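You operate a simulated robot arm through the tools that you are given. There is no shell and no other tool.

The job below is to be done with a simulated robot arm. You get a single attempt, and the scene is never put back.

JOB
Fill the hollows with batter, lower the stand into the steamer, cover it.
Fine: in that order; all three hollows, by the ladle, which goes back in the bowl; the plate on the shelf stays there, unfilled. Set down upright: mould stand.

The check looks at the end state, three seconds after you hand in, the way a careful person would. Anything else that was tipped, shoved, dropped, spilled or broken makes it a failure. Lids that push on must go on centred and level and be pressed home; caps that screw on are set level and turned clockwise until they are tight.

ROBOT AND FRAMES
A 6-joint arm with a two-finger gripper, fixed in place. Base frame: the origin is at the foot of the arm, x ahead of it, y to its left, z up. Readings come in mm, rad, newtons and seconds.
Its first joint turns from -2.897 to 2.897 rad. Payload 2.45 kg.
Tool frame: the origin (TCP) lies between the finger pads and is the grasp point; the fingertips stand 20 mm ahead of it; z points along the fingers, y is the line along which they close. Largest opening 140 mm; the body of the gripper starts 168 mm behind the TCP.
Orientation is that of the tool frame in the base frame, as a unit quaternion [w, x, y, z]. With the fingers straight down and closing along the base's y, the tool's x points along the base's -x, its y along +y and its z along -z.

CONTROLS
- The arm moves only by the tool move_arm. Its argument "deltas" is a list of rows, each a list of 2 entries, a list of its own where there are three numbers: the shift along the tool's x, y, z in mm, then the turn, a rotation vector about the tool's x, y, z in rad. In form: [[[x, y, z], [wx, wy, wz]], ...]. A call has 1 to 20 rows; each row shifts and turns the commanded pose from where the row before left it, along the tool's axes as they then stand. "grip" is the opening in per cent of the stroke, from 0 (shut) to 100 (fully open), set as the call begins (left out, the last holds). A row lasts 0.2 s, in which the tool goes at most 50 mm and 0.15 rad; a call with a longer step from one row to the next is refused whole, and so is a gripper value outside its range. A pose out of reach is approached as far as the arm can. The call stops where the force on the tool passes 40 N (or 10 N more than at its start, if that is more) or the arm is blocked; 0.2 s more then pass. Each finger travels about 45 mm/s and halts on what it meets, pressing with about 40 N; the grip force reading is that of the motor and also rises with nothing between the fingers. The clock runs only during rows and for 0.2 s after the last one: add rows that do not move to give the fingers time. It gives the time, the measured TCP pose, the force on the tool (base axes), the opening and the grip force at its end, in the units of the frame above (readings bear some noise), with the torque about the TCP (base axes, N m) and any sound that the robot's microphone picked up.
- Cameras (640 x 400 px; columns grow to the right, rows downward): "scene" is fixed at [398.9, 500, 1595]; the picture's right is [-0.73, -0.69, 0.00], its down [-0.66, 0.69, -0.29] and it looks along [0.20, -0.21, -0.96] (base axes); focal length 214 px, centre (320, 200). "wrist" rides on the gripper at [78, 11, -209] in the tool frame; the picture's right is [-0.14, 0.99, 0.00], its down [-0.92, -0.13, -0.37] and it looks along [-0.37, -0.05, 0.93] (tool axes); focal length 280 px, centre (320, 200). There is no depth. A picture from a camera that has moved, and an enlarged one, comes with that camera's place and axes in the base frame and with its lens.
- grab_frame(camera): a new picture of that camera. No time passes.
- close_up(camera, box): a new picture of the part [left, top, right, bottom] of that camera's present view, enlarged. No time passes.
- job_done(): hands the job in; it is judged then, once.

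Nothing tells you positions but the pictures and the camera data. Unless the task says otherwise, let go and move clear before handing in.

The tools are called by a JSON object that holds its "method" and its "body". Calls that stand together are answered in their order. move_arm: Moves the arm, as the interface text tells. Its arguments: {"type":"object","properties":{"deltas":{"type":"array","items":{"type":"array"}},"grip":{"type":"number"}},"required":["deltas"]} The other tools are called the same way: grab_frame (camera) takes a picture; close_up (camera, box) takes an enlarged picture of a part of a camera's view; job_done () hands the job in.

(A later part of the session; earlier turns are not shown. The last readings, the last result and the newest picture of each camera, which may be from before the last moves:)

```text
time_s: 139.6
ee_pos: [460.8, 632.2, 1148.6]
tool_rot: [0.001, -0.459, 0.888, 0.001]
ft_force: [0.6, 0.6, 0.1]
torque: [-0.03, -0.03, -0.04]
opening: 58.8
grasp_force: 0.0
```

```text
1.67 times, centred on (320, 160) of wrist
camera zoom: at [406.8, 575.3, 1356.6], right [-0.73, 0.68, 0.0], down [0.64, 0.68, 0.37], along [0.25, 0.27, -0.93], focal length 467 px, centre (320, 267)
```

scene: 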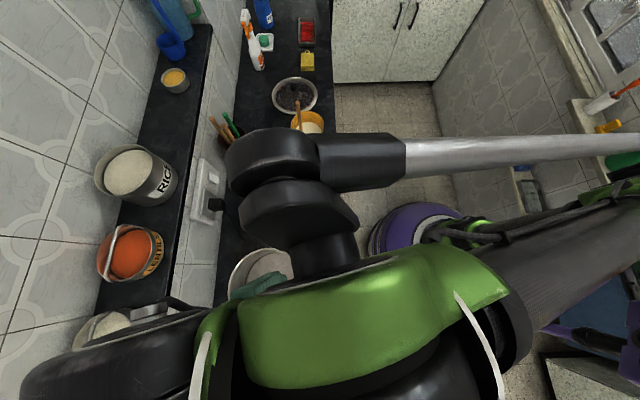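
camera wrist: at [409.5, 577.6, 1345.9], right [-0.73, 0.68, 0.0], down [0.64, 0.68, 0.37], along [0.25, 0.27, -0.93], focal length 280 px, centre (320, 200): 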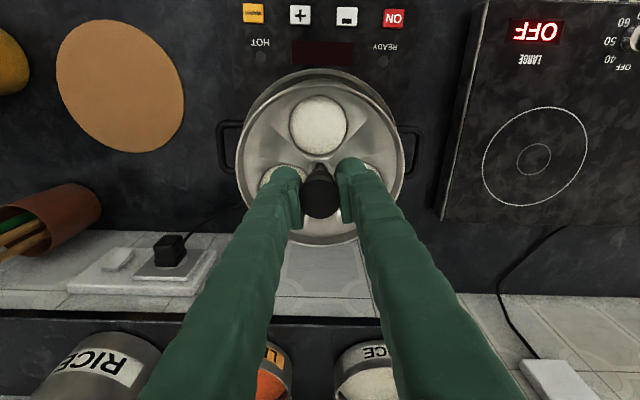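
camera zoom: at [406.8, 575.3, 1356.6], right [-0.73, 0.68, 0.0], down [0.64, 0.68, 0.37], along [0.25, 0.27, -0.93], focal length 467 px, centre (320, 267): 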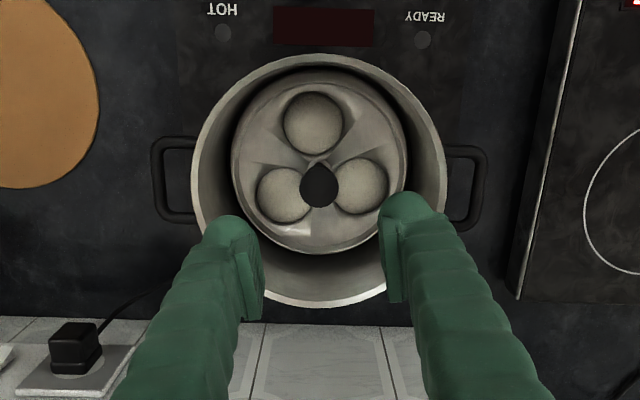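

The filled stand stands upright in the pot. Now for the lid: I'll travel high to the far right and look at it.

{"method": "move_arm", "body": {"deltas": [[[16, -39.5, 1.5], [0, 0, 0]], [[16, -39.5, 1.5], [0, 0, 0]], [[16, -39.5, 1.5], [0, 0, 0]], [[16, -39.5, 1.5], [0, 0, 0]], [[16, -39.5, 1.5], [0, 0, 0]], [[16, -39.5, 1.5], [0, 0, 0]], [[16, -39.5, 1.5], [0, 0, 0]], [[16, -39.5, 1.5], [0, 0, 0]], [[16, -39.5, 1.5], [0, 0, 0]], [[16, -39.5, 1.5], [0, 0, 0]], [[16, -39.5, 1.5], [0, 0, 0]], [[16, -39.5, 1.5], [0, 0, 0]], [[16, -39.5, 1.5], [0, 0, 0]], [[16, -39.5, 1.5], [0, 0, 0]], [[16, -39.5, 1.5], [0, 0, 0]], [[16, -39.5, 1.5], [0, 0, 0]], [[0, 0, 0], [0, 0, 0]]]}}

{"method": "move_arm", "body": {"deltas": [[[0, 0, 0], [0, 0, 0.1475]], [[0, 0, 0], [0, 0, 0.1475]], [[0, 0, 0], [0, 0, 0.1475]], [[0, 0, 0], [0, 0, 0.1475]], [[0, 0, 0], [0, 0, 0.1475]], [[0, 0, 0], [0, 0, 0.1475]], [[0, 0, 0], [0, 0, 0]]]}}

{"method": "grab_frame", "body": {"camera": "wrist"}}

{"method": "grab_frame", "body": {"camera": "scene"}}

```text
time_s: 143.2
ee_pos: [831.1, 58.2, 1125.9]
tool_rot: [0.001, -0.46, 0.888, 0.001]
ft_force: [0.2, 0.4, 0.0]
torque: [-0.03, -0.03, -0.01]
opening: 58.8
grasp_force: 0.0
```

```text
time_s: 144.8
ee_pos: [833.3, 59.6, 1124.4]
tool_rot: [0.001, -0.035, 0.999, 0.002]
ft_force: [0.3, -1.3, 0.1]
torque: [0.02, -0.02, 0.02]
opening: 58.5
grasp_force: 0.0
```

```text
taken
camera wrist: at [753.4, 65.5, 1333.2], right [0.07, 1.0, 0.0], down [0.93, -0.07, 0.37], along [0.37, -0.02, -0.93], focal length 280 px, centre (320, 200)
```

wrist: 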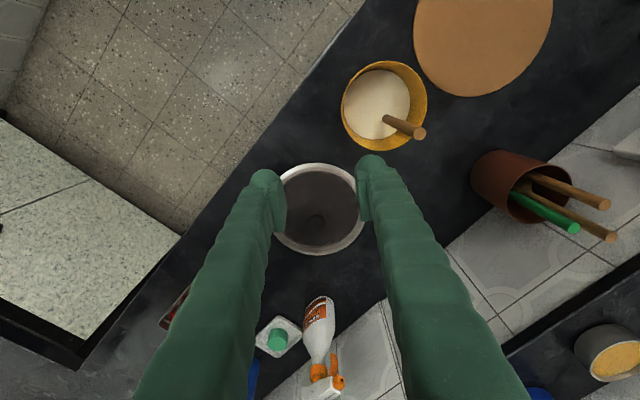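

```text
taken
```

scene: 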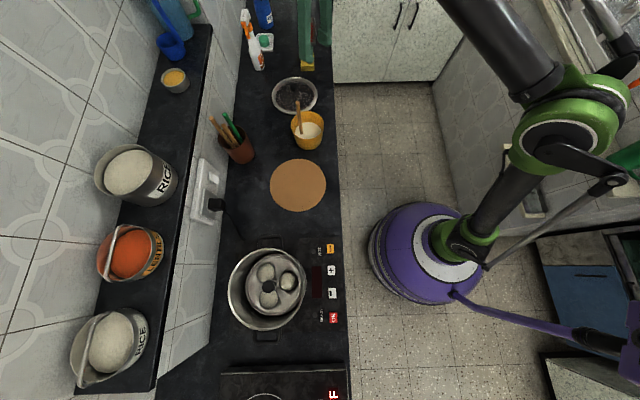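

{"method": "close_up", "body": {"camera": "wrist", "box": [250, 150, 390, 270]}}

{"method": "close_up", "body": {"camera": "scene", "box": [260, 60, 340, 140]}}

{"method": "close_up", "body": {"camera": "scene", "box": [215, 235, 325, 345]}}

```text
3.33 times, centred on (320, 210) of wrist
camera zoom: at [753.4, 65.5, 1333.2], right [0.07, 1.0, 0.0], down [0.93, -0.07, 0.37], along [0.37, -0.02, -0.93], focal length 935 px, centre (320, 167)
```

zoom: 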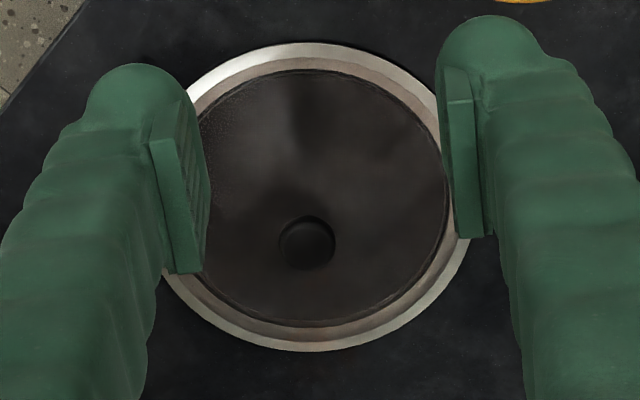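

```text
5.00 times, centred on (300, 100) of scene
camera zoom: at [398.9, 500.0, 1595.0], right [-0.73, -0.69, 0.0], down [-0.66, 0.69, -0.29], along [0.2, -0.21, -0.96], focal length 1072 px, centre (420, 700)
```

zoom: 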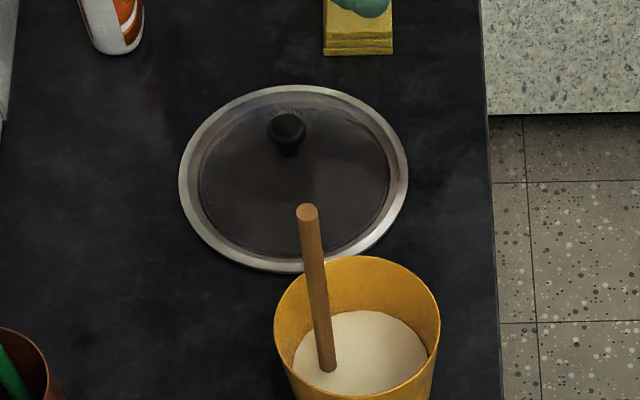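

```text
3.64 times, centred on (270, 290) of scene
camera zoom: at [398.9, 500.0, 1595.0], right [-0.73, -0.69, 0.0], down [-0.66, 0.69, -0.29], along [0.2, -0.21, -0.96], focal length 780 px, centre (502, -127)
```

zoom: 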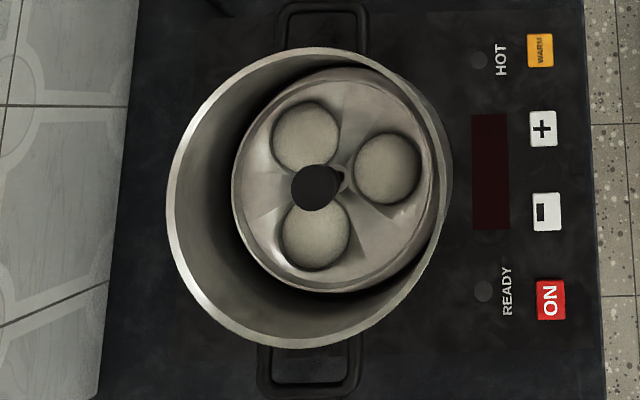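

The lid's knob is near (994, 40.5) with its top at z≈853, and the lid is about 208 mm wide. I want a lower-angle view of the knob's profile, so I'll come down to one side and tilt the camera.

{"method": "move_arm", "body": {"deltas": [[[19.1, -12.5, 31], [0, 0, 0]], [[19.1, -12.5, 31], [0, 0, 0]], [[19.1, -12.5, 31], [0, 0, 0]], [[19.1, -12.5, 31], [0, 0, 0]], [[0, 0, 0], [0, -0.15, 0]], [[0, 0, 0], [0, -0.15, 0]], [[0, 0, 0], [0, -0.15, 0]], [[0, 0, 0], [0, -0.15, 0]], [[0, 0, 0], [0, -0.15, 0]], [[0, 0, 0], [0, 0, 0]]], "grip": 60}}

{"method": "grab_frame", "body": {"camera": "wrist"}}

{"method": "close_up", "body": {"camera": "wrist", "box": [240, 160, 400, 300]}}

```text
time_s: 147.0
ee_pos: [761.1, 6.0, 999.4]
tool_rot: [0.367, -0.032, 0.93, 0.014]
ft_force: [-0.7, -0.3, 0.4]
torque: [0.02, -0.01, -0.02]
opening: 84.0
grasp_force: 0.1
```

```text
taken
camera wrist: at [560.3, 3.8, 1097.7], right [0.03, 0.99, 0.1], down [0.43, -0.1, 0.9], along [0.9, 0.01, -0.43], focal length 280 px, centre (320, 200)
```

wrist: 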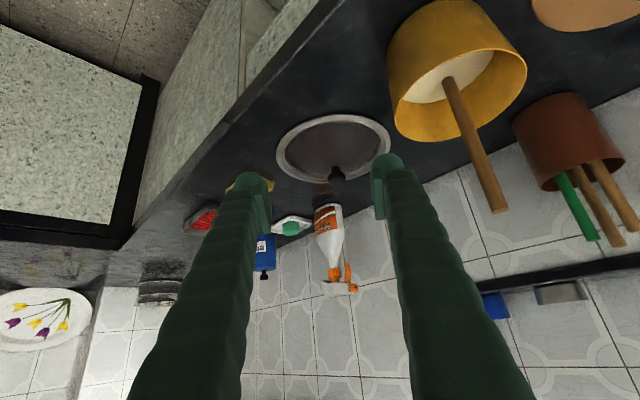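

```text
2.86 times, centred on (320, 230) of wrist
camera zoom: at [560.3, 3.8, 1097.7], right [0.03, 0.99, 0.1], down [0.43, -0.1, 0.9], along [0.9, 0.01, -0.43], focal length 801 px, centre (320, 114)
```

zoom: 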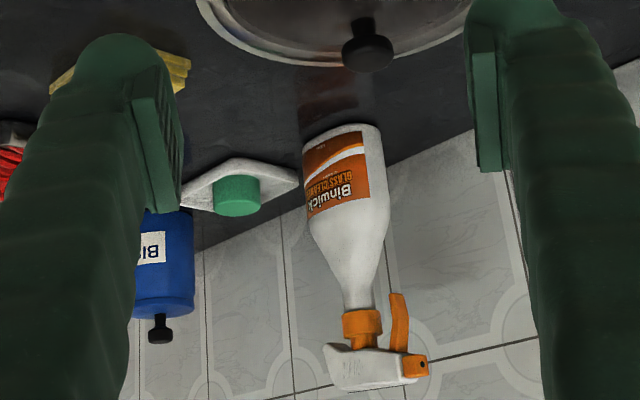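

{"method": "close_up", "body": {"camera": "wrist", "box": [265, 105, 400, 195]}}

```text
4.44 times, centred on (332, 150) of wrist
camera zoom: at [560.3, 3.8, 1097.7], right [0.03, 0.99, 0.1], down [0.43, -0.1, 0.9], along [0.9, 0.01, -0.43], focal length 1246 px, centre (264, 422)
```

zoom: 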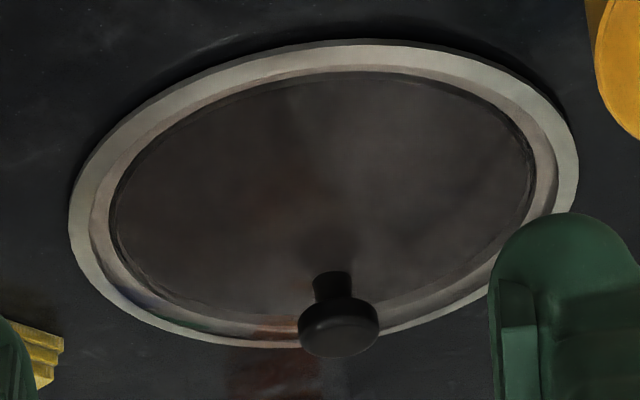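

The knob is a 32 mm disc on a thinner neck. It sits near the limit of reach, so I'll use a 10° outward tilt, which leaves the pads parallel to the knob's sides. I'll go above it now.

{"method": "move_arm", "body": {"deltas": [[[0, 0, 0], [0, 0.145, 0]], [[0, 0, 0], [0, 0.145, 0]], [[0, 0, 0], [0, 0.145, 0]], [[0, 0, 0], [0, 0.145, 0]], [[-38.2, 4, 14.6], [0, 0, 0]], [[-38.2, 4, 14.6], [0, 0, 0]], [[-38.2, 4, 14.6], [0, 0, 0]], [[-38.2, 4, 14.6], [0, 0, 0]], [[-38.2, 4, 14.6], [0, 0, 0]], [[0, 0, 0], [0, 0, 0]]]}}

{"method": "grab_frame", "body": {"camera": "wrist"}}

{"method": "close_up", "body": {"camera": "wrist", "box": [220, 120, 420, 320]}}

```text
time_s: 149.2
ee_pos: [957.9, 39.8, 957.9]
tool_rot: [0.085, -0.035, 0.996, 0.005]
ft_force: [-0.4, 0.4, -0.2]
torque: [-0.02, -0.01, -0.01]
opening: 83.9
grasp_force: 0.2
```

```text
taken
camera wrist: at [845.2, 42.6, 1150.1], right [0.07, 1.0, 0.03], down [0.85, -0.07, 0.52], along [0.52, -0.01, -0.85], focal length 280 px, centre (320, 200)
```

wrist: 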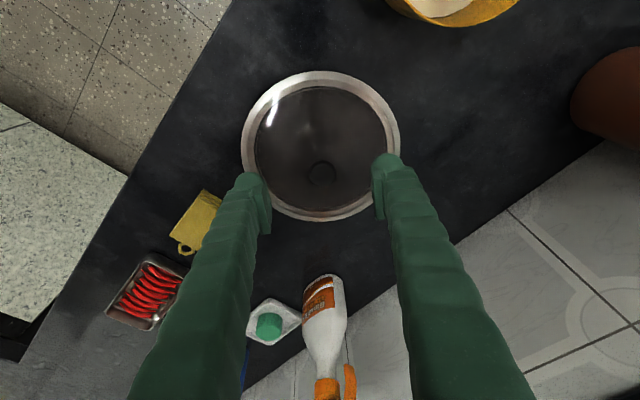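

```text
2.00 times, centred on (320, 220) of wrist
camera zoom: at [845.2, 42.6, 1150.1], right [0.07, 1.0, 0.03], down [0.85, -0.07, 0.52], along [0.52, -0.01, -0.85], focal length 561 px, centre (320, 160)
```

zoom: 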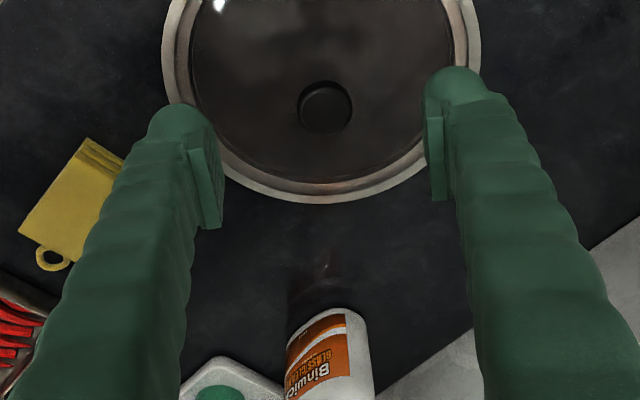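

The knob is at about (990.5, 43). I'll step over it at z≈900 and check the alignment.

{"method": "move_arm", "body": {"deltas": [[[-11.2, 0.5, 31.4], [0, 0, 0]], [[-11.2, 0.5, 31.4], [0, 0, 0]], [[0, 0, 0], [0, 0, 0]], [[0, 0, 0], [0, 0, 0]]]}}

{"method": "close_up", "body": {"camera": "wrist", "box": [220, 80, 420, 280]}}

```text
time_s: 150.2
ee_pos: [995.6, 42.4, 901.8]
tool_rot: [0.085, -0.036, 0.996, 0.005]
ft_force: [-0.4, -0.7, 0.4]
torque: [-0.01, 0.04, -0.02]
opening: 83.9
grasp_force: 0.0
```

```text
2.00 times, centred on (320, 180) of wrist
camera zoom: at [882.1, 45.9, 1094.5], right [0.07, 1.0, 0.03], down [0.85, -0.07, 0.52], along [0.52, -0.01, -0.85], focal length 561 px, centre (320, 240)
```

zoom: 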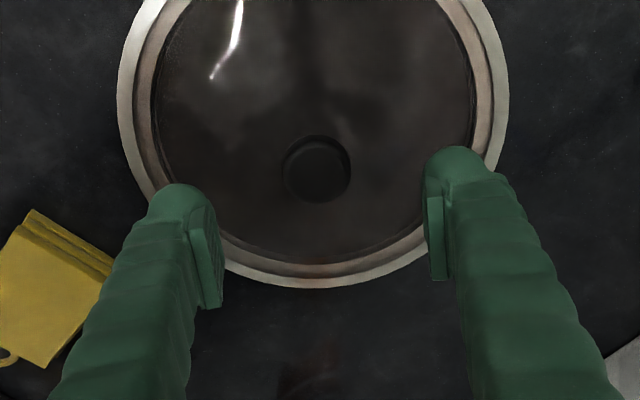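

Reach is fine here. I'll descend halfway with a small correction and check again.

{"method": "move_arm", "body": {"deltas": [[[4.5, 0.2, 12], [0, 0, 0]], [[4, 0.1, 12], [0, 0, 0]], [[0, 0, 0], [0, 0, 0]], [[0, 0, 0], [0, 0, 0]]]}}

{"method": "close_up", "body": {"camera": "wrist", "box": [220, 80, 420, 280]}}

{"method": "close_up", "body": {"camera": "scene", "box": [250, 50, 350, 150]}}

```text
time_s: 151.2
ee_pos: [988.5, 43.1, 876.1]
tool_rot: [0.086, -0.036, 0.996, 0.005]
ft_force: [0.6, -1.5, -0.4]
torque: [0.04, 0.01, 0.03]
opening: 84.0
grasp_force: 0.0
```

```text
2.00 times, centred on (320, 180) of wrist
camera zoom: at [874.9, 45.9, 1068.7], right [0.07, 1.0, 0.03], down [0.85, -0.07, 0.52], along [0.52, -0.01, -0.85], focal length 561 px, centre (320, 240)
```

zoom: 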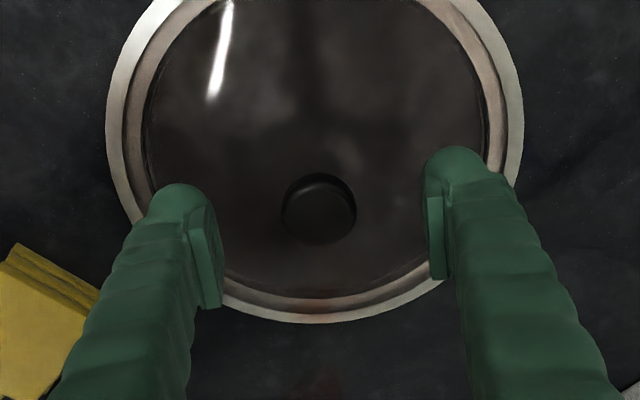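

```text
4.00 times, centred on (300, 100) of scene
camera zoom: at [398.9, 500.0, 1595.0], right [-0.73, -0.69, 0.0], down [-0.66, 0.69, -0.29], along [0.2, -0.21, -0.96], focal length 858 px, centre (400, 600)
```

zoom: 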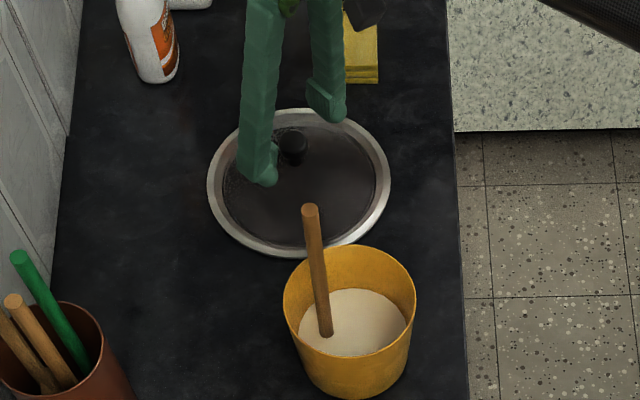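

The knob is centred between the fingers. I'll go down the last 22 mm slowly and then close.

{"method": "move_arm", "body": {"deltas": [[[1.4, 0, 8], [0, 0, 0]], [[1.2, 0, 7], [0, 0, 0]], [[1.1, 0, 6.5], [0, 0, 0]], [[0, 0, 0], [0, 0, 0]], [[0, 0, 0], [0, 0, 0]]]}}

{"method": "close_up", "body": {"camera": "wrist", "box": [220, 80, 420, 280]}}

```text
time_s: 152.4
ee_pos: [987.3, 43.3, 854.6]
tool_rot: [0.086, -0.035, 0.996, 0.004]
ft_force: [-0.1, 0.0, 0.6]
torque: [0.01, 0.03, 0.03]
opening: 83.9
grasp_force: 0.0
```

```text
2.00 times, centred on (320, 180) of wrist
camera zoom: at [874.1, 46.3, 1047.2], right [0.07, 1.0, 0.03], down [0.85, -0.07, 0.52], along [0.52, -0.01, -0.85], focal length 561 px, centre (320, 240)
```

zoom: 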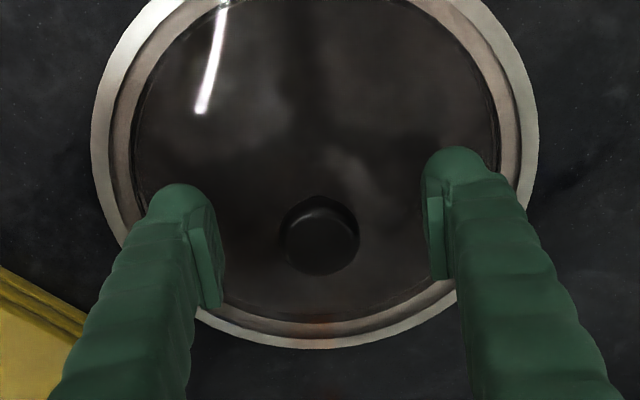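

{"method": "close_up", "body": {"camera": "wrist", "box": [280, 160, 360, 240]}}

```text
5.00 times, centred on (320, 200) of wrist
camera zoom: at [874.1, 46.3, 1047.2], right [0.07, 1.0, 0.03], down [0.85, -0.07, 0.52], along [0.52, -0.01, -0.85], focal length 1402 px, centre (320, 200)
```

zoom: 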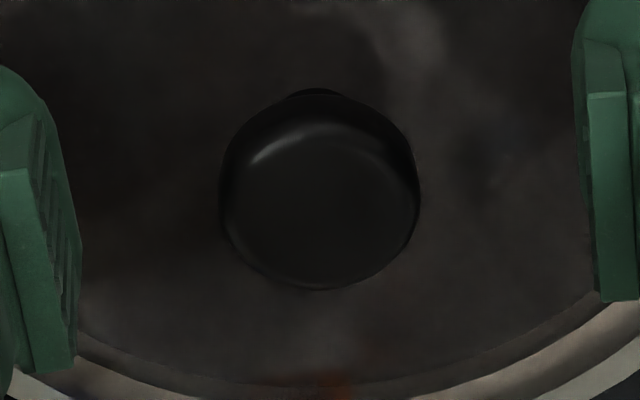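

The knob is about 5 mm outward of the tool's axis. I'll correct that and close the fingers.

{"method": "move_arm", "body": {"deltas": [[[-4.6, -0.6, 2.6], [0, 0, 0]], [[0, 0, 0], [0, 0, 0]], [[0, 0, 0], [0, 0, 0]]]}}

{"method": "move_arm", "body": {"deltas": [[[0, 0, 0], [0, 0, 0]], [[0, 0, 0], [0, 0, 0]], [[0, 0, 0], [0, 0, 0]], [[0, 0, 0], [0, 0, 0]], [[0, 0, 0], [0, 0, 0]], [[0, 0, 0], [0, 0, 0]]], "grip": 0}}

{"method": "close_up", "body": {"camera": "wrist", "box": [240, 120, 400, 280]}}

```text
time_s: 153.2
ee_pos: [993.0, 42.9, 853.5]
tool_rot: [0.085, -0.035, 0.996, 0.005]
ft_force: [-0.1, 0.2, -0.6]
torque: [0.01, 0.0, 0.02]
opening: 84.1
grasp_force: 0.1
```

```text
time_s: 154.2
ee_pos: [992.1, 42.3, 857.8]
tool_rot: [0.087, -0.035, 0.996, 0.005]
ft_force: [-4.4, -0.4, 25.6]
torque: [-0.11, 0.38, -0.01]
opening: 27.7
grasp_force: 24.8
stopped in row 4: the force on the tool passed its limit at 56 N (the readings are from after the stop); the commanded pose is now the measured one
```

```text
2.50 times, centred on (320, 200) of wrist
camera zoom: at [877.6, 46.3, 1049.8], right [0.07, 1.0, 0.03], down [0.85, -0.07, 0.52], along [0.52, -0.01, -0.85], focal length 701 px, centre (320, 200)
```

zoom: 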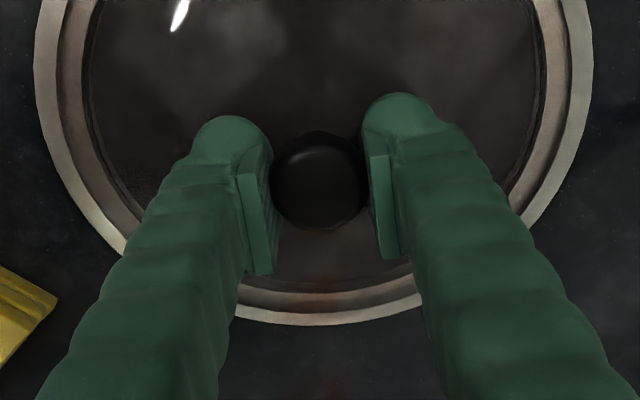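

Something pushed up on the fingers as they closed, probably the glass under the fingertips. I'll ease upward a little and let the grip finish.

{"method": "move_arm", "body": {"deltas": [[[-0.2, 0, -1.2], [0, 0, 0]], [[0, 0, 0], [0, 0, 0]], [[0, 0, 0], [0, 0, 0]]]}}

{"method": "close_up", "body": {"camera": "wrist", "box": [240, 120, 400, 280]}}

{"method": "close_up", "body": {"camera": "scene", "box": [250, 50, 350, 150]}}

```text
time_s: 155.0
ee_pos: [991.5, 42.4, 856.9]
tool_rot: [0.086, -0.035, 0.996, 0.005]
ft_force: [-9.3, -1.6, 20.5]
torque: [-0.09, 0.4, -0.02]
opening: 27.6
grasp_force: 40.0
```

```text
2.50 times, centred on (320, 200) of wrist
camera zoom: at [878.0, 46.4, 1049.8], right [0.07, 1.0, 0.03], down [0.85, -0.07, 0.52], along [0.52, -0.01, -0.85], focal length 701 px, centre (320, 200)
```

zoom: 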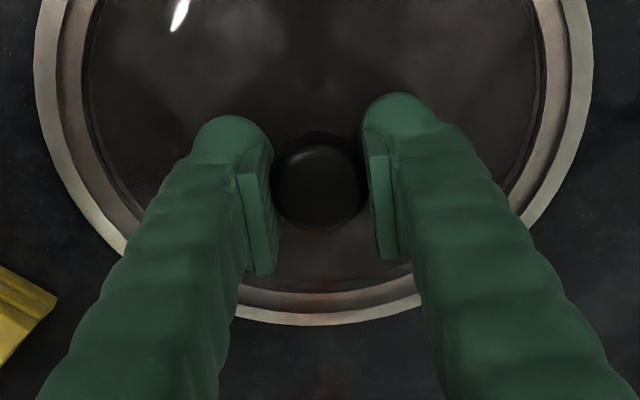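

```text
4.00 times, centred on (300, 100) of scene
camera zoom: at [398.9, 500.0, 1595.0], right [-0.73, -0.69, 0.0], down [-0.66, 0.69, -0.29], along [0.2, -0.21, -0.96], focal length 858 px, centre (400, 600)
```

zoom: 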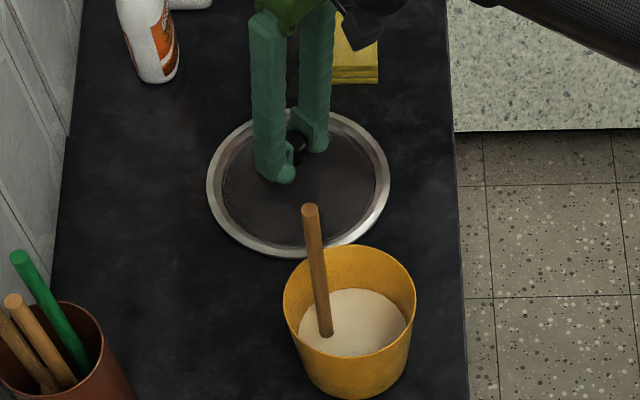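

The grip is now at its full 40 N at 27.6 mm, but a vertical push remains. I'll lift a few millimetres gently to see whether the lid comes along.

{"method": "move_arm", "body": {"deltas": [[[-0.3, 0, -1.8], [0, 0, 0]], [[-0.3, 0, -1.8], [0, 0, 0]], [[0, 0, 0], [0, 0, 0]]]}}

{"method": "close_up", "body": {"camera": "wrist", "box": [220, 80, 420, 280]}}

```text
time_s: 155.8
ee_pos: [993.2, 44.2, 860.2]
tool_rot: [0.086, -0.035, 0.996, 0.004]
ft_force: [0.2, 0.5, -2.2]
torque: [0.02, 0.02, 0.02]
opening: 27.5
grasp_force: 40.4
```

```text
2.00 times, centred on (320, 180) of wrist
camera zoom: at [879.0, 47.4, 1052.3], right [0.07, 1.0, 0.03], down [0.85, -0.07, 0.52], along [0.52, -0.01, -0.85], focal length 561 px, centre (320, 240)
```

zoom: 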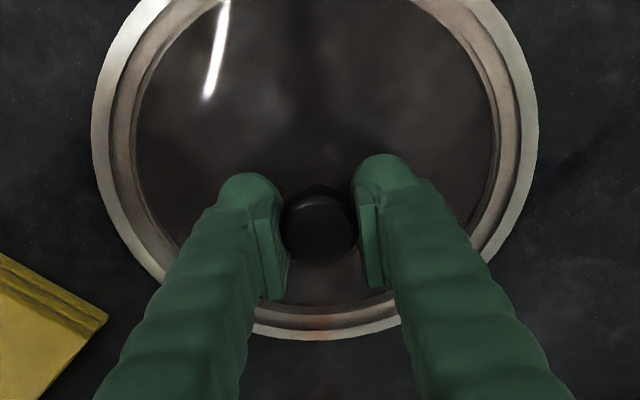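

The push is gone and a small load of about 2 N hangs on the gripper. I'll lift 12 mm more and compare.

{"method": "move_arm", "body": {"deltas": [[[-0.5, 0, -3], [0, 0, 0]], [[-0.5, 0, -3], [0, 0, 0]], [[-0.5, 0, -3], [0, 0, 0]], [[-0.5, 0, -3], [0, 0, 0]], [[0, 0, 0], [0, 0, 0]]]}}

{"method": "close_up", "body": {"camera": "wrist", "box": [220, 80, 420, 280]}}

{"method": "close_up", "body": {"camera": "scene", "box": [250, 50, 350, 150]}}

```text
time_s: 157.0
ee_pos: [992.9, 43.0, 870.8]
tool_rot: [0.085, -0.035, 0.996, 0.004]
ft_force: [1.1, -0.9, -2.8]
torque: [-0.01, -0.04, 0.02]
opening: 27.4
grasp_force: 40.1
```

```text
2.00 times, centred on (320, 180) of wrist
camera zoom: at [879.2, 46.3, 1063.5], right [0.07, 1.0, 0.03], down [0.85, -0.07, 0.52], along [0.52, -0.01, -0.85], focal length 561 px, centre (320, 240)
```

zoom: 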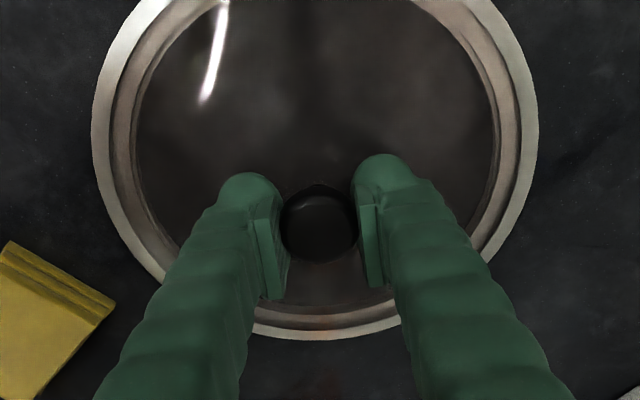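

```text
4.00 times, centred on (300, 100) of scene
camera zoom: at [398.9, 500.0, 1595.0], right [-0.73, -0.69, 0.0], down [-0.66, 0.69, -0.29], along [0.2, -0.21, -0.96], focal length 858 px, centre (400, 600)
```

zoom: 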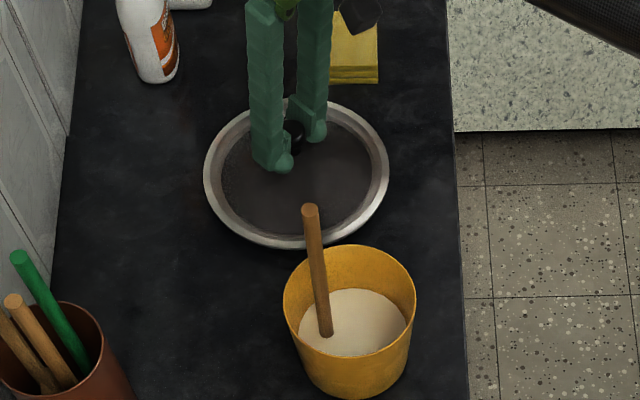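

The lid rises level with the gripper. I'll take a full frame to locate the lid's rim relative to the tool, for centring on the pot later.

{"method": "grab_frame", "body": {"camera": "wrist"}}

{"method": "close_up", "body": {"camera": "wrist", "box": [190, 40, 450, 270]}}

```text
taken
camera wrist: at [879.2, 46.3, 1063.5], right [0.07, 1.0, 0.03], down [0.85, -0.07, 0.52], along [0.52, -0.01, -0.85], focal length 280 px, centre (320, 200)
```

wrist: 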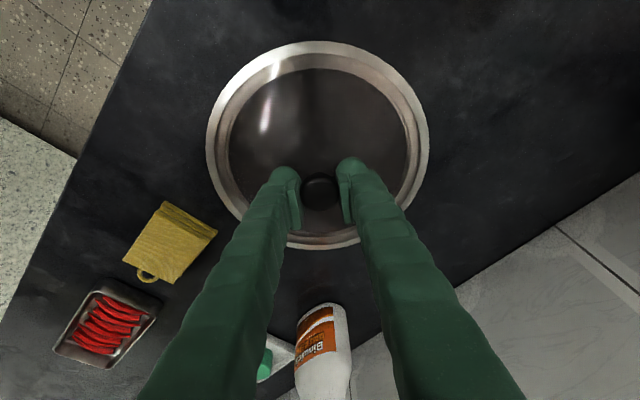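

```text
1.74 times, centred on (320, 155) of wrist
camera zoom: at [879.2, 46.3, 1063.5], right [0.07, 1.0, 0.03], down [0.85, -0.07, 0.52], along [0.52, -0.01, -0.85], focal length 488 px, centre (320, 278)
```

zoom: 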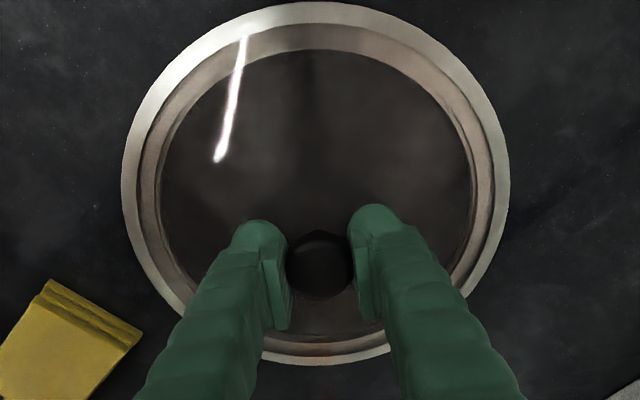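

The lid's centre coincides with the tool's centre to within about 1 mm. I'll lift it and then bring it inward and up, clear of the bowl and ladle.

{"method": "move_arm", "body": {"deltas": [[[-1.3, 0, -8], [0, 0, 0]], [[-2.2, 0, -12.5], [0, 0, 0]], [[-2.2, 0, -12.5], [0, 0, 0]], [[-2.2, 0, -12.5], [0, 0, 0]], [[0, 0, 0], [0, 0, 0]]]}}

{"method": "move_arm", "body": {"deltas": [[[7, -3, -8.5], [0, 0, 0]], [[14.3, -6.1, -17.7], [0, 0, 0]], [[14.3, -6.1, -17.7], [0, 0, 0]], [[14.3, -6.1, -17.7], [0, 0, 0]], [[14.3, -6.1, -17.7], [0, 0, 0]], [[14.3, -6.1, -17.7], [0, 0, 0]], [[14.3, -6.1, -17.7], [0, 0, 0]], [[14.3, -6.1, -17.7], [0, 0, 0]], [[14.3, -6.1, -17.7], [0, 0, 0]], [[14.3, -6.1, -17.7], [0, 0, 0]], [[14.3, -6.1, -17.7], [0, 0, 0]], [[14.3, -6.1, -17.7], [0, 0, 0]], [[14.3, -6.1, -17.7], [0, 0, 0]], [[14.3, -6.1, -17.7], [0, 0, 0]], [[8, -3.5, -10], [0, 0, 0]], [[0, 0, 0], [0, 0, 0]]]}}

{"method": "grab_frame", "body": {"camera": "wrist"}}

{"method": "grab_frame", "body": {"camera": "scene"}}

```text
time_s: 158.2
ee_pos: [991.9, 40.7, 919.1]
tool_rot: [0.086, -0.035, 0.996, 0.005]
ft_force: [-0.6, 0.1, -2.1]
torque: [-0.01, -0.03, 0.0]
opening: 27.5
grasp_force: 39.9
```

```text
time_s: 161.6
ee_pos: [758.4, -62.1, 1130.2]
tool_rot: [0.085, -0.035, 0.996, 0.004]
ft_force: [0.2, -0.3, -1.9]
torque: [0.0, 0.0, 0.02]
opening: 27.4
grasp_force: 40.0
```

```text
taken
camera wrist: at [643.9, -58.6, 1321.6], right [0.07, 1.0, 0.03], down [0.85, -0.07, 0.52], along [0.52, -0.01, -0.85], focal length 280 px, centre (320, 200)
```

wrist: 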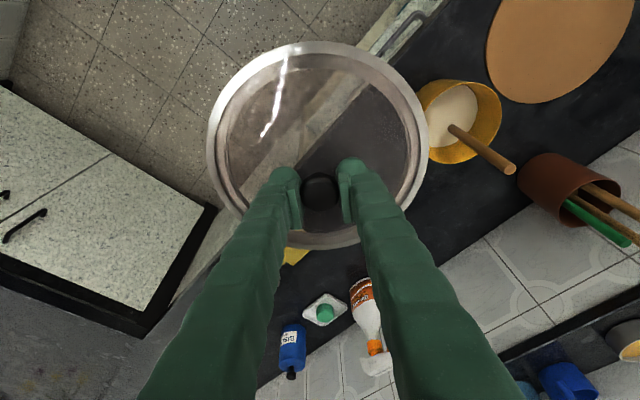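

```text
taken
```

scene: 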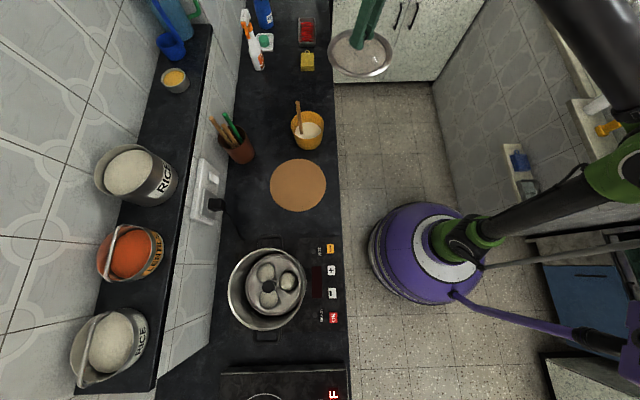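

The lid is held level. I'll carry it across to the pot in two stages at a safe height.

{"method": "move_arm", "body": {"deltas": [[[4.48, 13.25, -0.74], [0, 0, 0]], [[8.96, 26.49, -1.485], [0, 0, 0]], [[8.96, 26.49, -1.485], [0, 0, 0]], [[8.96, 26.49, -1.485], [0, 0, 0]], [[8.96, 26.49, -1.485], [0, 0, 0]], [[8.96, 26.49, -1.485], [0, 0, 0]], [[8.96, 26.49, -1.485], [0, 0, 0]], [[8.96, 26.49, -1.485], [0, 0, 0]], [[8.96, 26.49, -1.485], [0, 0, 0]], [[8.96, 26.49, -1.485], [0, 0, 0]], [[8.96, 26.49, -1.485], [0, 0, 0]], [[8.96, 26.49, -1.485], [0, 0, 0]], [[8.96, 26.49, -1.485], [0, 0, 0]], [[8.96, 26.49, -1.485], [0, 0, 0]], [[0, 0, 0], [0, 0, 0]]]}}

{"method": "grab_frame", "body": {"camera": "wrist"}}

```text
time_s: 164.8
ee_pos: [608.9, 287.0, 1130.1]
tool_rot: [0.085, -0.035, 0.996, 0.003]
ft_force: [-1.1, 0.2, -3.1]
torque: [0.0, -0.03, 0.05]
opening: 27.3
grasp_force: 39.8
```

```text
taken
camera wrist: at [495.5, 290.1, 1321.8], right [0.07, 1.0, 0.03], down [0.85, -0.07, 0.52], along [0.52, -0.01, -0.85], focal length 280 px, centre (320, 200)
```

wrist: 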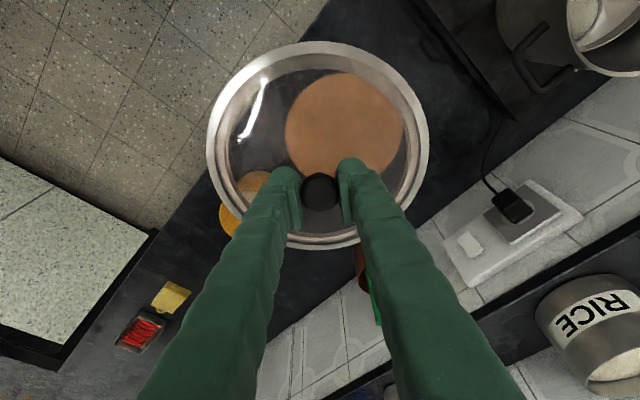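

{"method": "move_arm", "body": {"deltas": [[[8.96, 26.49, -1.485], [0, 0, 0]], [[8.96, 26.49, -1.485], [0, 0, 0]], [[8.96, 26.49, -1.485], [0, 0, 0]], [[8.96, 26.49, -1.485], [0, 0, 0]], [[8.96, 26.49, -1.485], [0, 0, 0]], [[8.96, 26.49, -1.485], [0, 0, 0]], [[8.96, 26.49, -1.485], [0, 0, 0]], [[8.96, 26.49, -1.485], [0, 0, 0]], [[8.96, 26.49, -1.485], [0, 0, 0]], [[8.96, 26.49, -1.485], [0, 0, 0]], [[8.96, 26.49, -1.485], [0, 0, 0]], [[8.96, 26.49, -1.485], [0, 0, 0]], [[8.5, 25, -1.4], [0, 0, 0]], [[4.9, 14.7, -0.8], [0, 0, 0]], [[0, 0, 0], [0, 0, 0]], [[0, 0, 0], [0, 0, 0]]]}}

{"method": "grab_frame", "body": {"camera": "wrist"}}

{"method": "close_up", "body": {"camera": "wrist", "box": [180, 20, 460, 300]}}

{"method": "grab_frame", "body": {"camera": "scene"}}

```text
time_s: 168.2
ee_pos: [460.6, 638.0, 1130.0]
tool_rot: [0.085, -0.035, 0.996, 0.004]
ft_force: [0.3, -0.1, -3.3]
torque: [0.0, 0.0, -0.01]
opening: 27.5
grasp_force: 40.1
```

```text
taken
camera wrist: at [346.3, 641.2, 1322.8], right [0.07, 1.0, 0.03], down [0.85, -0.07, 0.52], along [0.52, -0.01, -0.85], focal length 280 px, centre (320, 200)
```

wrist: 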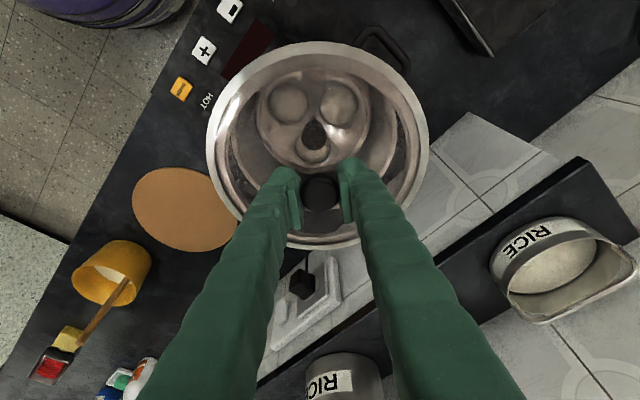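

```text
1.43 times, centred on (320, 160) of wrist
camera zoom: at [346.3, 641.2, 1322.8], right [0.07, 1.0, 0.03], down [0.85, -0.07, 0.52], along [0.52, -0.01, -0.85], focal length 401 px, centre (320, 257)
```

zoom: 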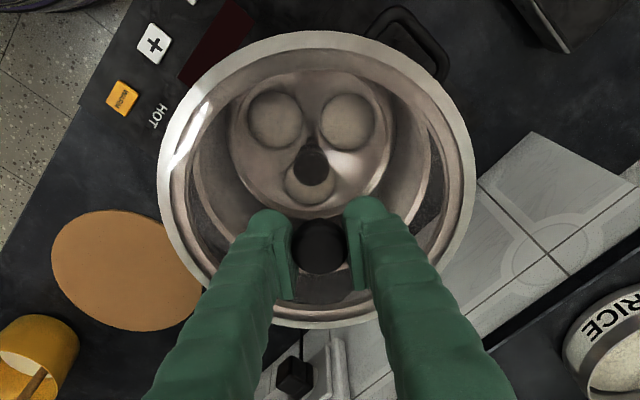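

```text
taken
```

scene: 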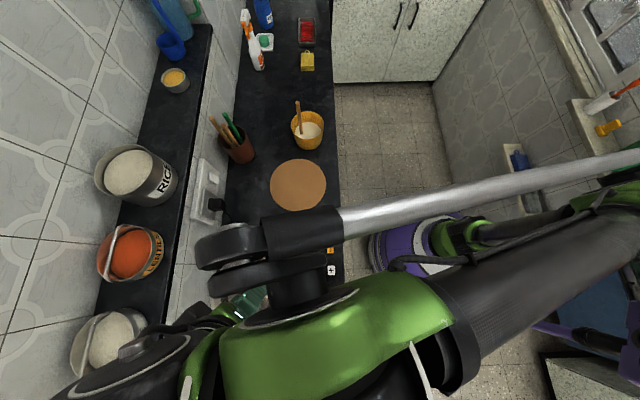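

The pot and stand are visible through the glass. I'll correct by (+3.5, -3) mm to the measured pot centre and begin lowering.

{"method": "move_arm", "body": {"deltas": [[[-3.2, -3.2, 0.6], [0, 0, 0]], [[1.2, 0, 7], [0, 0, 0]], [[1.7, 0, 10], [0, 0, 0]], [[1.7, 0, 10], [0, 0, 0]], [[1.2, 0, 7], [0, 0, 0]], [[0, 0, 0], [0, 0, 0]], [[0, 0, 0], [0, 0, 0]]]}}

{"method": "close_up", "body": {"camera": "wrist", "box": [180, 20, 460, 300]}}

```text
time_s: 169.8
ee_pos: [465.5, 635.3, 1094.9]
tool_rot: [0.086, -0.034, 0.996, 0.004]
ft_force: [0.4, -0.2, -2.6]
torque: [0.0, 0.0, -0.02]
opening: 27.5
grasp_force: 39.9
```

```text
1.43 times, centred on (320, 160) of wrist
camera zoom: at [353.0, 638.8, 1286.6], right [0.07, 1.0, 0.03], down [0.85, -0.07, 0.52], along [0.52, -0.01, -0.85], focal length 401 px, centre (320, 257)
```

zoom: 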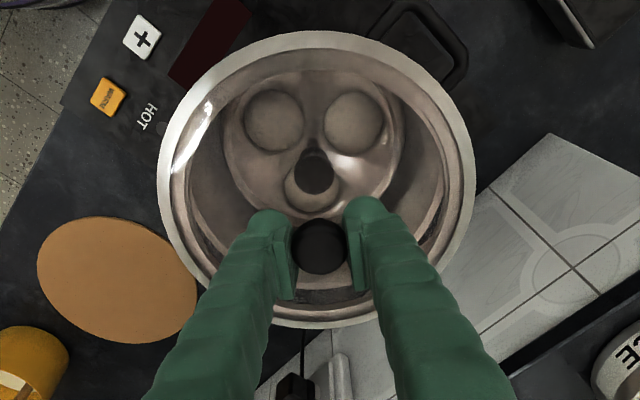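

{"method": "close_up", "body": {"camera": "wrist", "box": [250, 20, 400, 120]}}

{"method": "close_up", "body": {"camera": "wrist", "box": [250, 160, 400, 260]}}

{"method": "close_up", "body": {"camera": "wrist", "box": [190, 60, 290, 220]}}

{"method": "close_up", "body": {"camera": "wrist", "box": [350, 60, 450, 220]}}

```text
4.00 times, centred on (325, 70) of wrist
camera zoom: at [353.0, 638.8, 1286.6], right [0.07, 1.0, 0.03], down [0.85, -0.07, 0.52], along [0.52, -0.01, -0.85], focal length 1122 px, centre (300, 720)
```

zoom: 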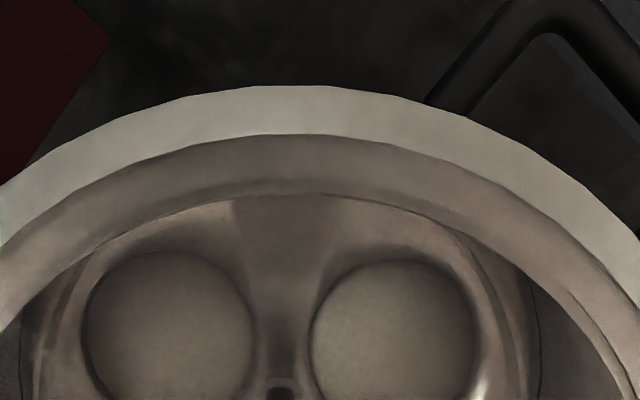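

```text
4.00 times, centred on (325, 210) of wrist
camera zoom: at [353.0, 638.8, 1286.6], right [0.07, 1.0, 0.03], down [0.85, -0.07, 0.52], along [0.52, -0.01, -0.85], focal length 1122 px, centre (300, 160)
```

zoom: 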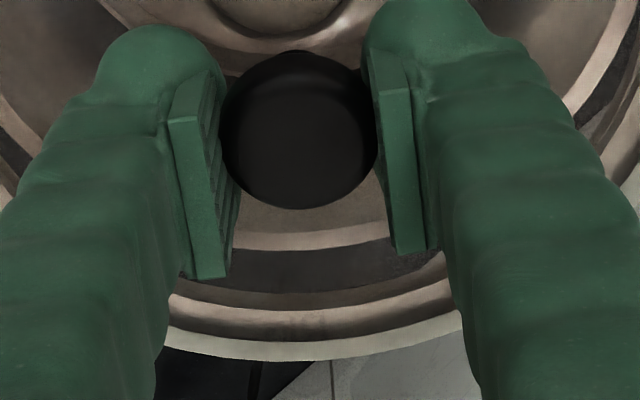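

```text
2.50 times, centred on (240, 140) of wrist
camera zoom: at [353.0, 638.8, 1286.6], right [0.07, 1.0, 0.03], down [0.85, -0.07, 0.52], along [0.52, -0.01, -0.85], focal length 701 px, centre (520, 350)
```

zoom: 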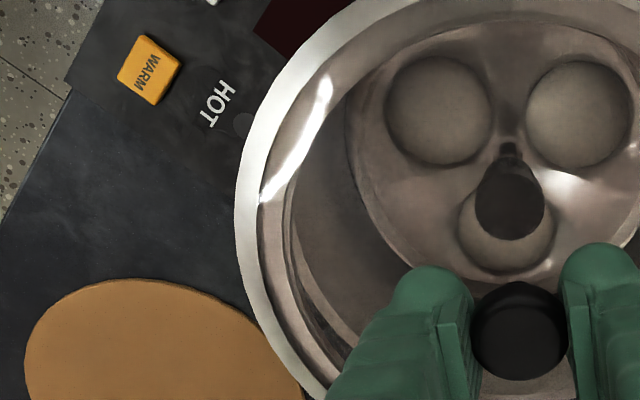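

```text
2.50 times, centred on (400, 140) of wrist
camera zoom: at [353.0, 638.8, 1286.6], right [0.07, 1.0, 0.03], down [0.85, -0.07, 0.52], along [0.52, -0.01, -0.85], focal length 701 px, centre (120, 350)
```

zoom: 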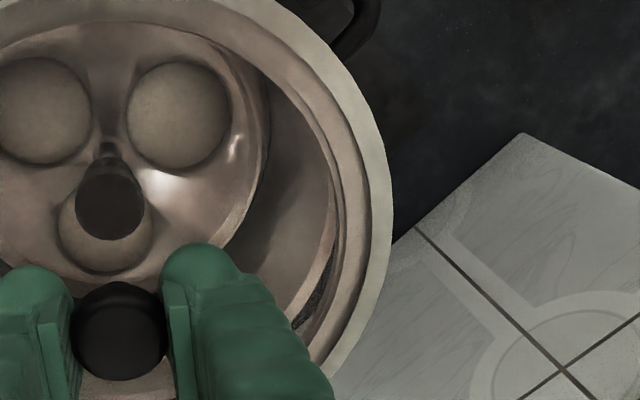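

The pot's far rim appears where I predicted to within about 1 mm, so the lid is centred. I'll lower slowly until it seats.

{"method": "move_arm", "body": {"deltas": [[[1, 0, 5.9], [0, 0, 0]], [[1, 0, 5.9], [0, 0, 0]], [[0.85, 0, 4.9], [0, 0, 0]], [[0, 0, 0], [0, 0, 0]], [[0, 0, 0], [0, 0, 0]]]}}

{"method": "close_up", "body": {"camera": "wrist", "box": [180, 20, 460, 300]}}

```text
time_s: 171.0
ee_pos: [465.2, 633.4, 1078.5]
tool_rot: [0.086, -0.035, 0.996, 0.004]
ft_force: [0.1, -0.8, -3.0]
torque: [0.0, 0.0, 0.0]
opening: 27.6
grasp_force: 39.7
```

```text
1.43 times, centred on (320, 160) of wrist
camera zoom: at [352.1, 636.9, 1270.8], right [0.07, 1.0, 0.03], down [0.85, -0.07, 0.52], along [0.52, -0.01, -0.85], focal length 401 px, centre (320, 257)
```

zoom: 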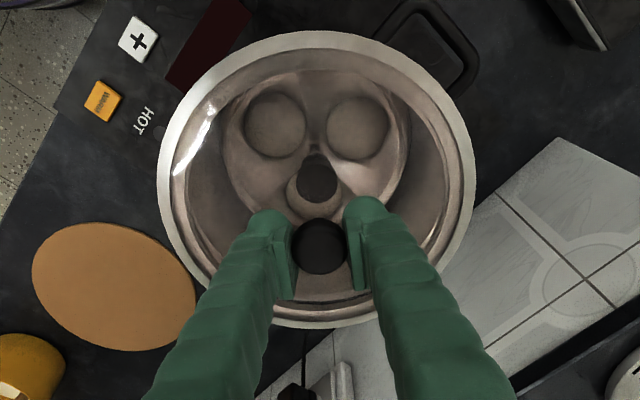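

{"method": "move_arm", "body": {"deltas": [[[0.34, 0, 2], [0, 0, 0]], [[0.34, 0, 2], [0, 0, 0]], [[0.34, 0, 2], [0, 0, 0]], [[0.34, 0, 2], [0, 0, 0]], [[0, 0, 0], [0, 0, 0]], [[0, 0, 0], [0, 0, 0]]]}}

{"method": "close_up", "body": {"camera": "wrist", "box": [240, 160, 400, 260]}}

{"method": "close_up", "body": {"camera": "wrist", "box": [190, 20, 450, 180]}}

```text
time_s: 172.4
ee_pos: [467.2, 632.5, 1068.8]
tool_rot: [0.086, -0.034, 0.996, 0.003]
ft_force: [-0.3, -0.5, -1.9]
torque: [0.04, 0.0, -0.01]
opening: 27.5
grasp_force: 40.2
```

```text
4.00 times, centred on (320, 210) of wrist
camera zoom: at [352.5, 636.0, 1262.3], right [0.07, 1.0, 0.03], down [0.85, -0.07, 0.52], along [0.52, -0.01, -0.85], focal length 1122 px, centre (320, 160)
```

zoom: 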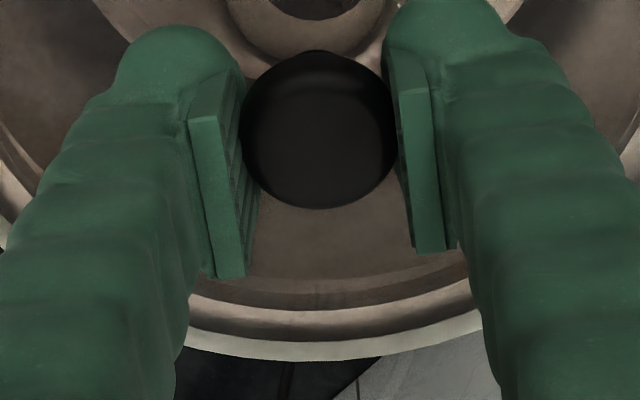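

```text
2.46 times, centred on (320, 100) of wrist
camera zoom: at [352.5, 636.0, 1262.3], right [0.07, 1.0, 0.03], down [0.85, -0.07, 0.52], along [0.52, -0.01, -0.85], focal length 690 px, centre (320, 446)
```

zoom: 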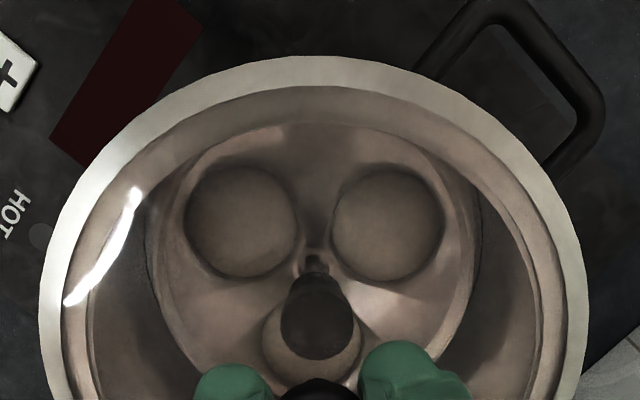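

{"method": "move_arm", "body": {"deltas": [[[0, 0, 0], [0, 0, 0]]]}}

{"method": "move_arm", "body": {"deltas": [[[0, 0, 0], [0, 0, 0]]]}}

{"method": "move_arm", "body": {"deltas": [[[0, 0, 0], [0, 0, 0]]]}}

{"method": "move_arm", "body": {"deltas": [[[0, 0, 0], [0, 0, 0]]]}}

```text
time_s: 172.8
ee_pos: [467.2, 631.9, 1070.0]
tool_rot: [0.085, -0.034, 0.996, 0.003]
ft_force: [0.0, -0.2, -2.5]
torque: [0.01, 0.0, -0.01]
opening: 27.8
grasp_force: 39.7
```

```text
time_s: 173.2
ee_pos: [466.3, 633.7, 1069.6]
tool_rot: [0.086, -0.035, 0.996, 0.004]
ft_force: [-0.3, 0.1, -2.8]
torque: [0.04, -0.02, -0.01]
opening: 27.3
grasp_force: 40.1
```

```text
time_s: 173.6
ee_pos: [466.0, 633.2, 1070.4]
tool_rot: [0.085, -0.035, 0.996, 0.004]
ft_force: [-0.9, -0.7, -3.1]
torque: [-0.02, 0.02, -0.02]
opening: 27.6
grasp_force: 39.5
```

```text
time_s: 174.0
ee_pos: [465.7, 633.0, 1069.8]
tool_rot: [0.086, -0.034, 0.996, 0.004]
ft_force: [-0.4, -0.3, -2.1]
torque: [-0.02, -0.03, -0.04]
opening: 27.5
grasp_force: 40.4
```

Averaging the readings puts the lid about 2 mm off in x and in y, and the picture agrees. I'll correct that and continue down.

{"method": "move_arm", "body": {"deltas": [[[1.84, 2.04, -0.31], [0, 0, 0]], [[0, 0, 0], [0, 0, 0]], [[0.34, 0, 2], [0, 0, 0]], [[0.34, 0, 2], [0, 0, 0]], [[0, 0, 0], [0, 0, 0]]]}}

{"method": "move_arm", "body": {"deltas": [[[0, 0, 0], [0, 0, 0]]]}}

{"method": "close_up", "body": {"camera": "wrist", "box": [180, 20, 460, 300]}}

```text
time_s: 175.2
ee_pos: [466.1, 634.5, 1065.1]
tool_rot: [0.085, -0.035, 0.996, 0.003]
ft_force: [0.3, 0.1, -3.7]
torque: [-0.01, -0.01, 0.0]
opening: 27.5
grasp_force: 40.1
```

```text
time_s: 175.6
ee_pos: [465.8, 634.9, 1064.9]
tool_rot: [0.086, -0.035, 0.996, 0.004]
ft_force: [0.1, 0.7, -2.6]
torque: [0.01, -0.02, 0.0]
opening: 27.6
grasp_force: 40.1
```

```text
1.43 times, centred on (320, 160) of wrist
camera zoom: at [352.5, 638.5, 1257.9], right [0.07, 1.0, 0.03], down [0.85, -0.07, 0.52], along [0.52, -0.01, -0.85], focal length 401 px, centre (320, 257)
```

zoom: 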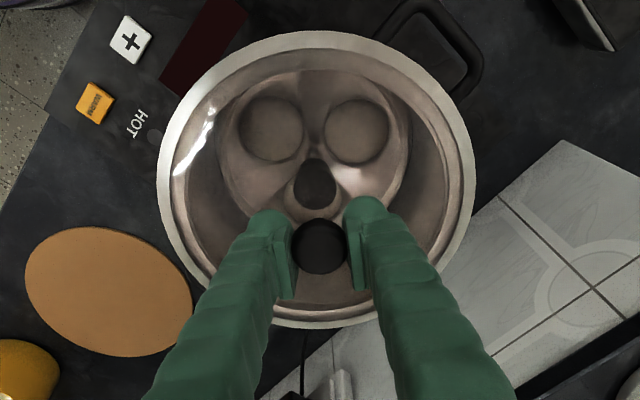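

{"method": "move_arm", "body": {"deltas": [[[1.3, 0.1, 1.8], [0, 0, 0]], [[0.34, 0, 2], [0, 0, 0]], [[0.34, 0, 2], [0, 0, 0]], [[0, 0, 0], [0, 0, 0]]]}}

```text
time_s: 176.6
ee_pos: [465.1, 634.6, 1060.2]
tool_rot: [0.085, -0.035, 0.996, 0.003]
ft_force: [0.7, -0.4, -2.1]
torque: [-0.01, -0.02, 0.01]
opening: 27.6
grasp_force: 39.5
```

{"method": "move_arm", "body": {"deltas": [[[0.25, 0, 1.5], [0, 0, 0]], [[0.25, 0, 1.5], [0, 0, 0]], [[0.25, 0, 1.5], [0, 0, 0]], [[0, 0, 0], [0, 0, 0]]]}}

{"method": "close_up", "body": {"camera": "wrist", "box": [180, 20, 460, 300]}}

```text
time_s: 177.6
ee_pos: [463.2, 635.4, 1054.9]
tool_rot: [0.085, -0.035, 0.996, 0.005]
ft_force: [0.9, 0.3, -3.1]
torque: [0.0, 0.02, 0.01]
opening: 27.7
grasp_force: 40.1
```

```text
1.43 times, centred on (320, 160) of wrist
camera zoom: at [350.2, 639.2, 1247.3], right [0.07, 1.0, 0.03], down [0.85, -0.07, 0.52], along [0.52, -0.01, -0.85], focal length 401 px, centre (320, 257)
```

zoom: 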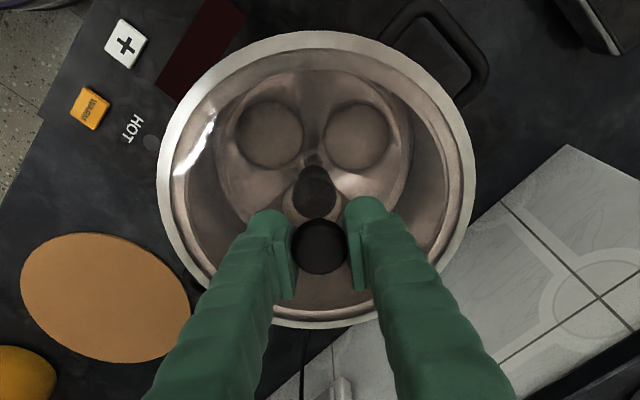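

{"method": "move_arm", "body": {"deltas": [[[0.2, 0, 1.2], [0, 0, 0]], [[0.2, 0, 1.2], [0, 0, 0]], [[0.2, 0, 1.2], [0, 0, 0]], [[0, 0, 0], [0, 0, 0]]]}}

```text
time_s: 178.6
ee_pos: [465.1, 635.7, 1051.1]
tool_rot: [0.086, -0.034, 0.996, 0.004]
ft_force: [0.2, -0.7, -3.2]
torque: [0.0, 0.06, 0.02]
opening: 27.4
grasp_force: 39.6
```

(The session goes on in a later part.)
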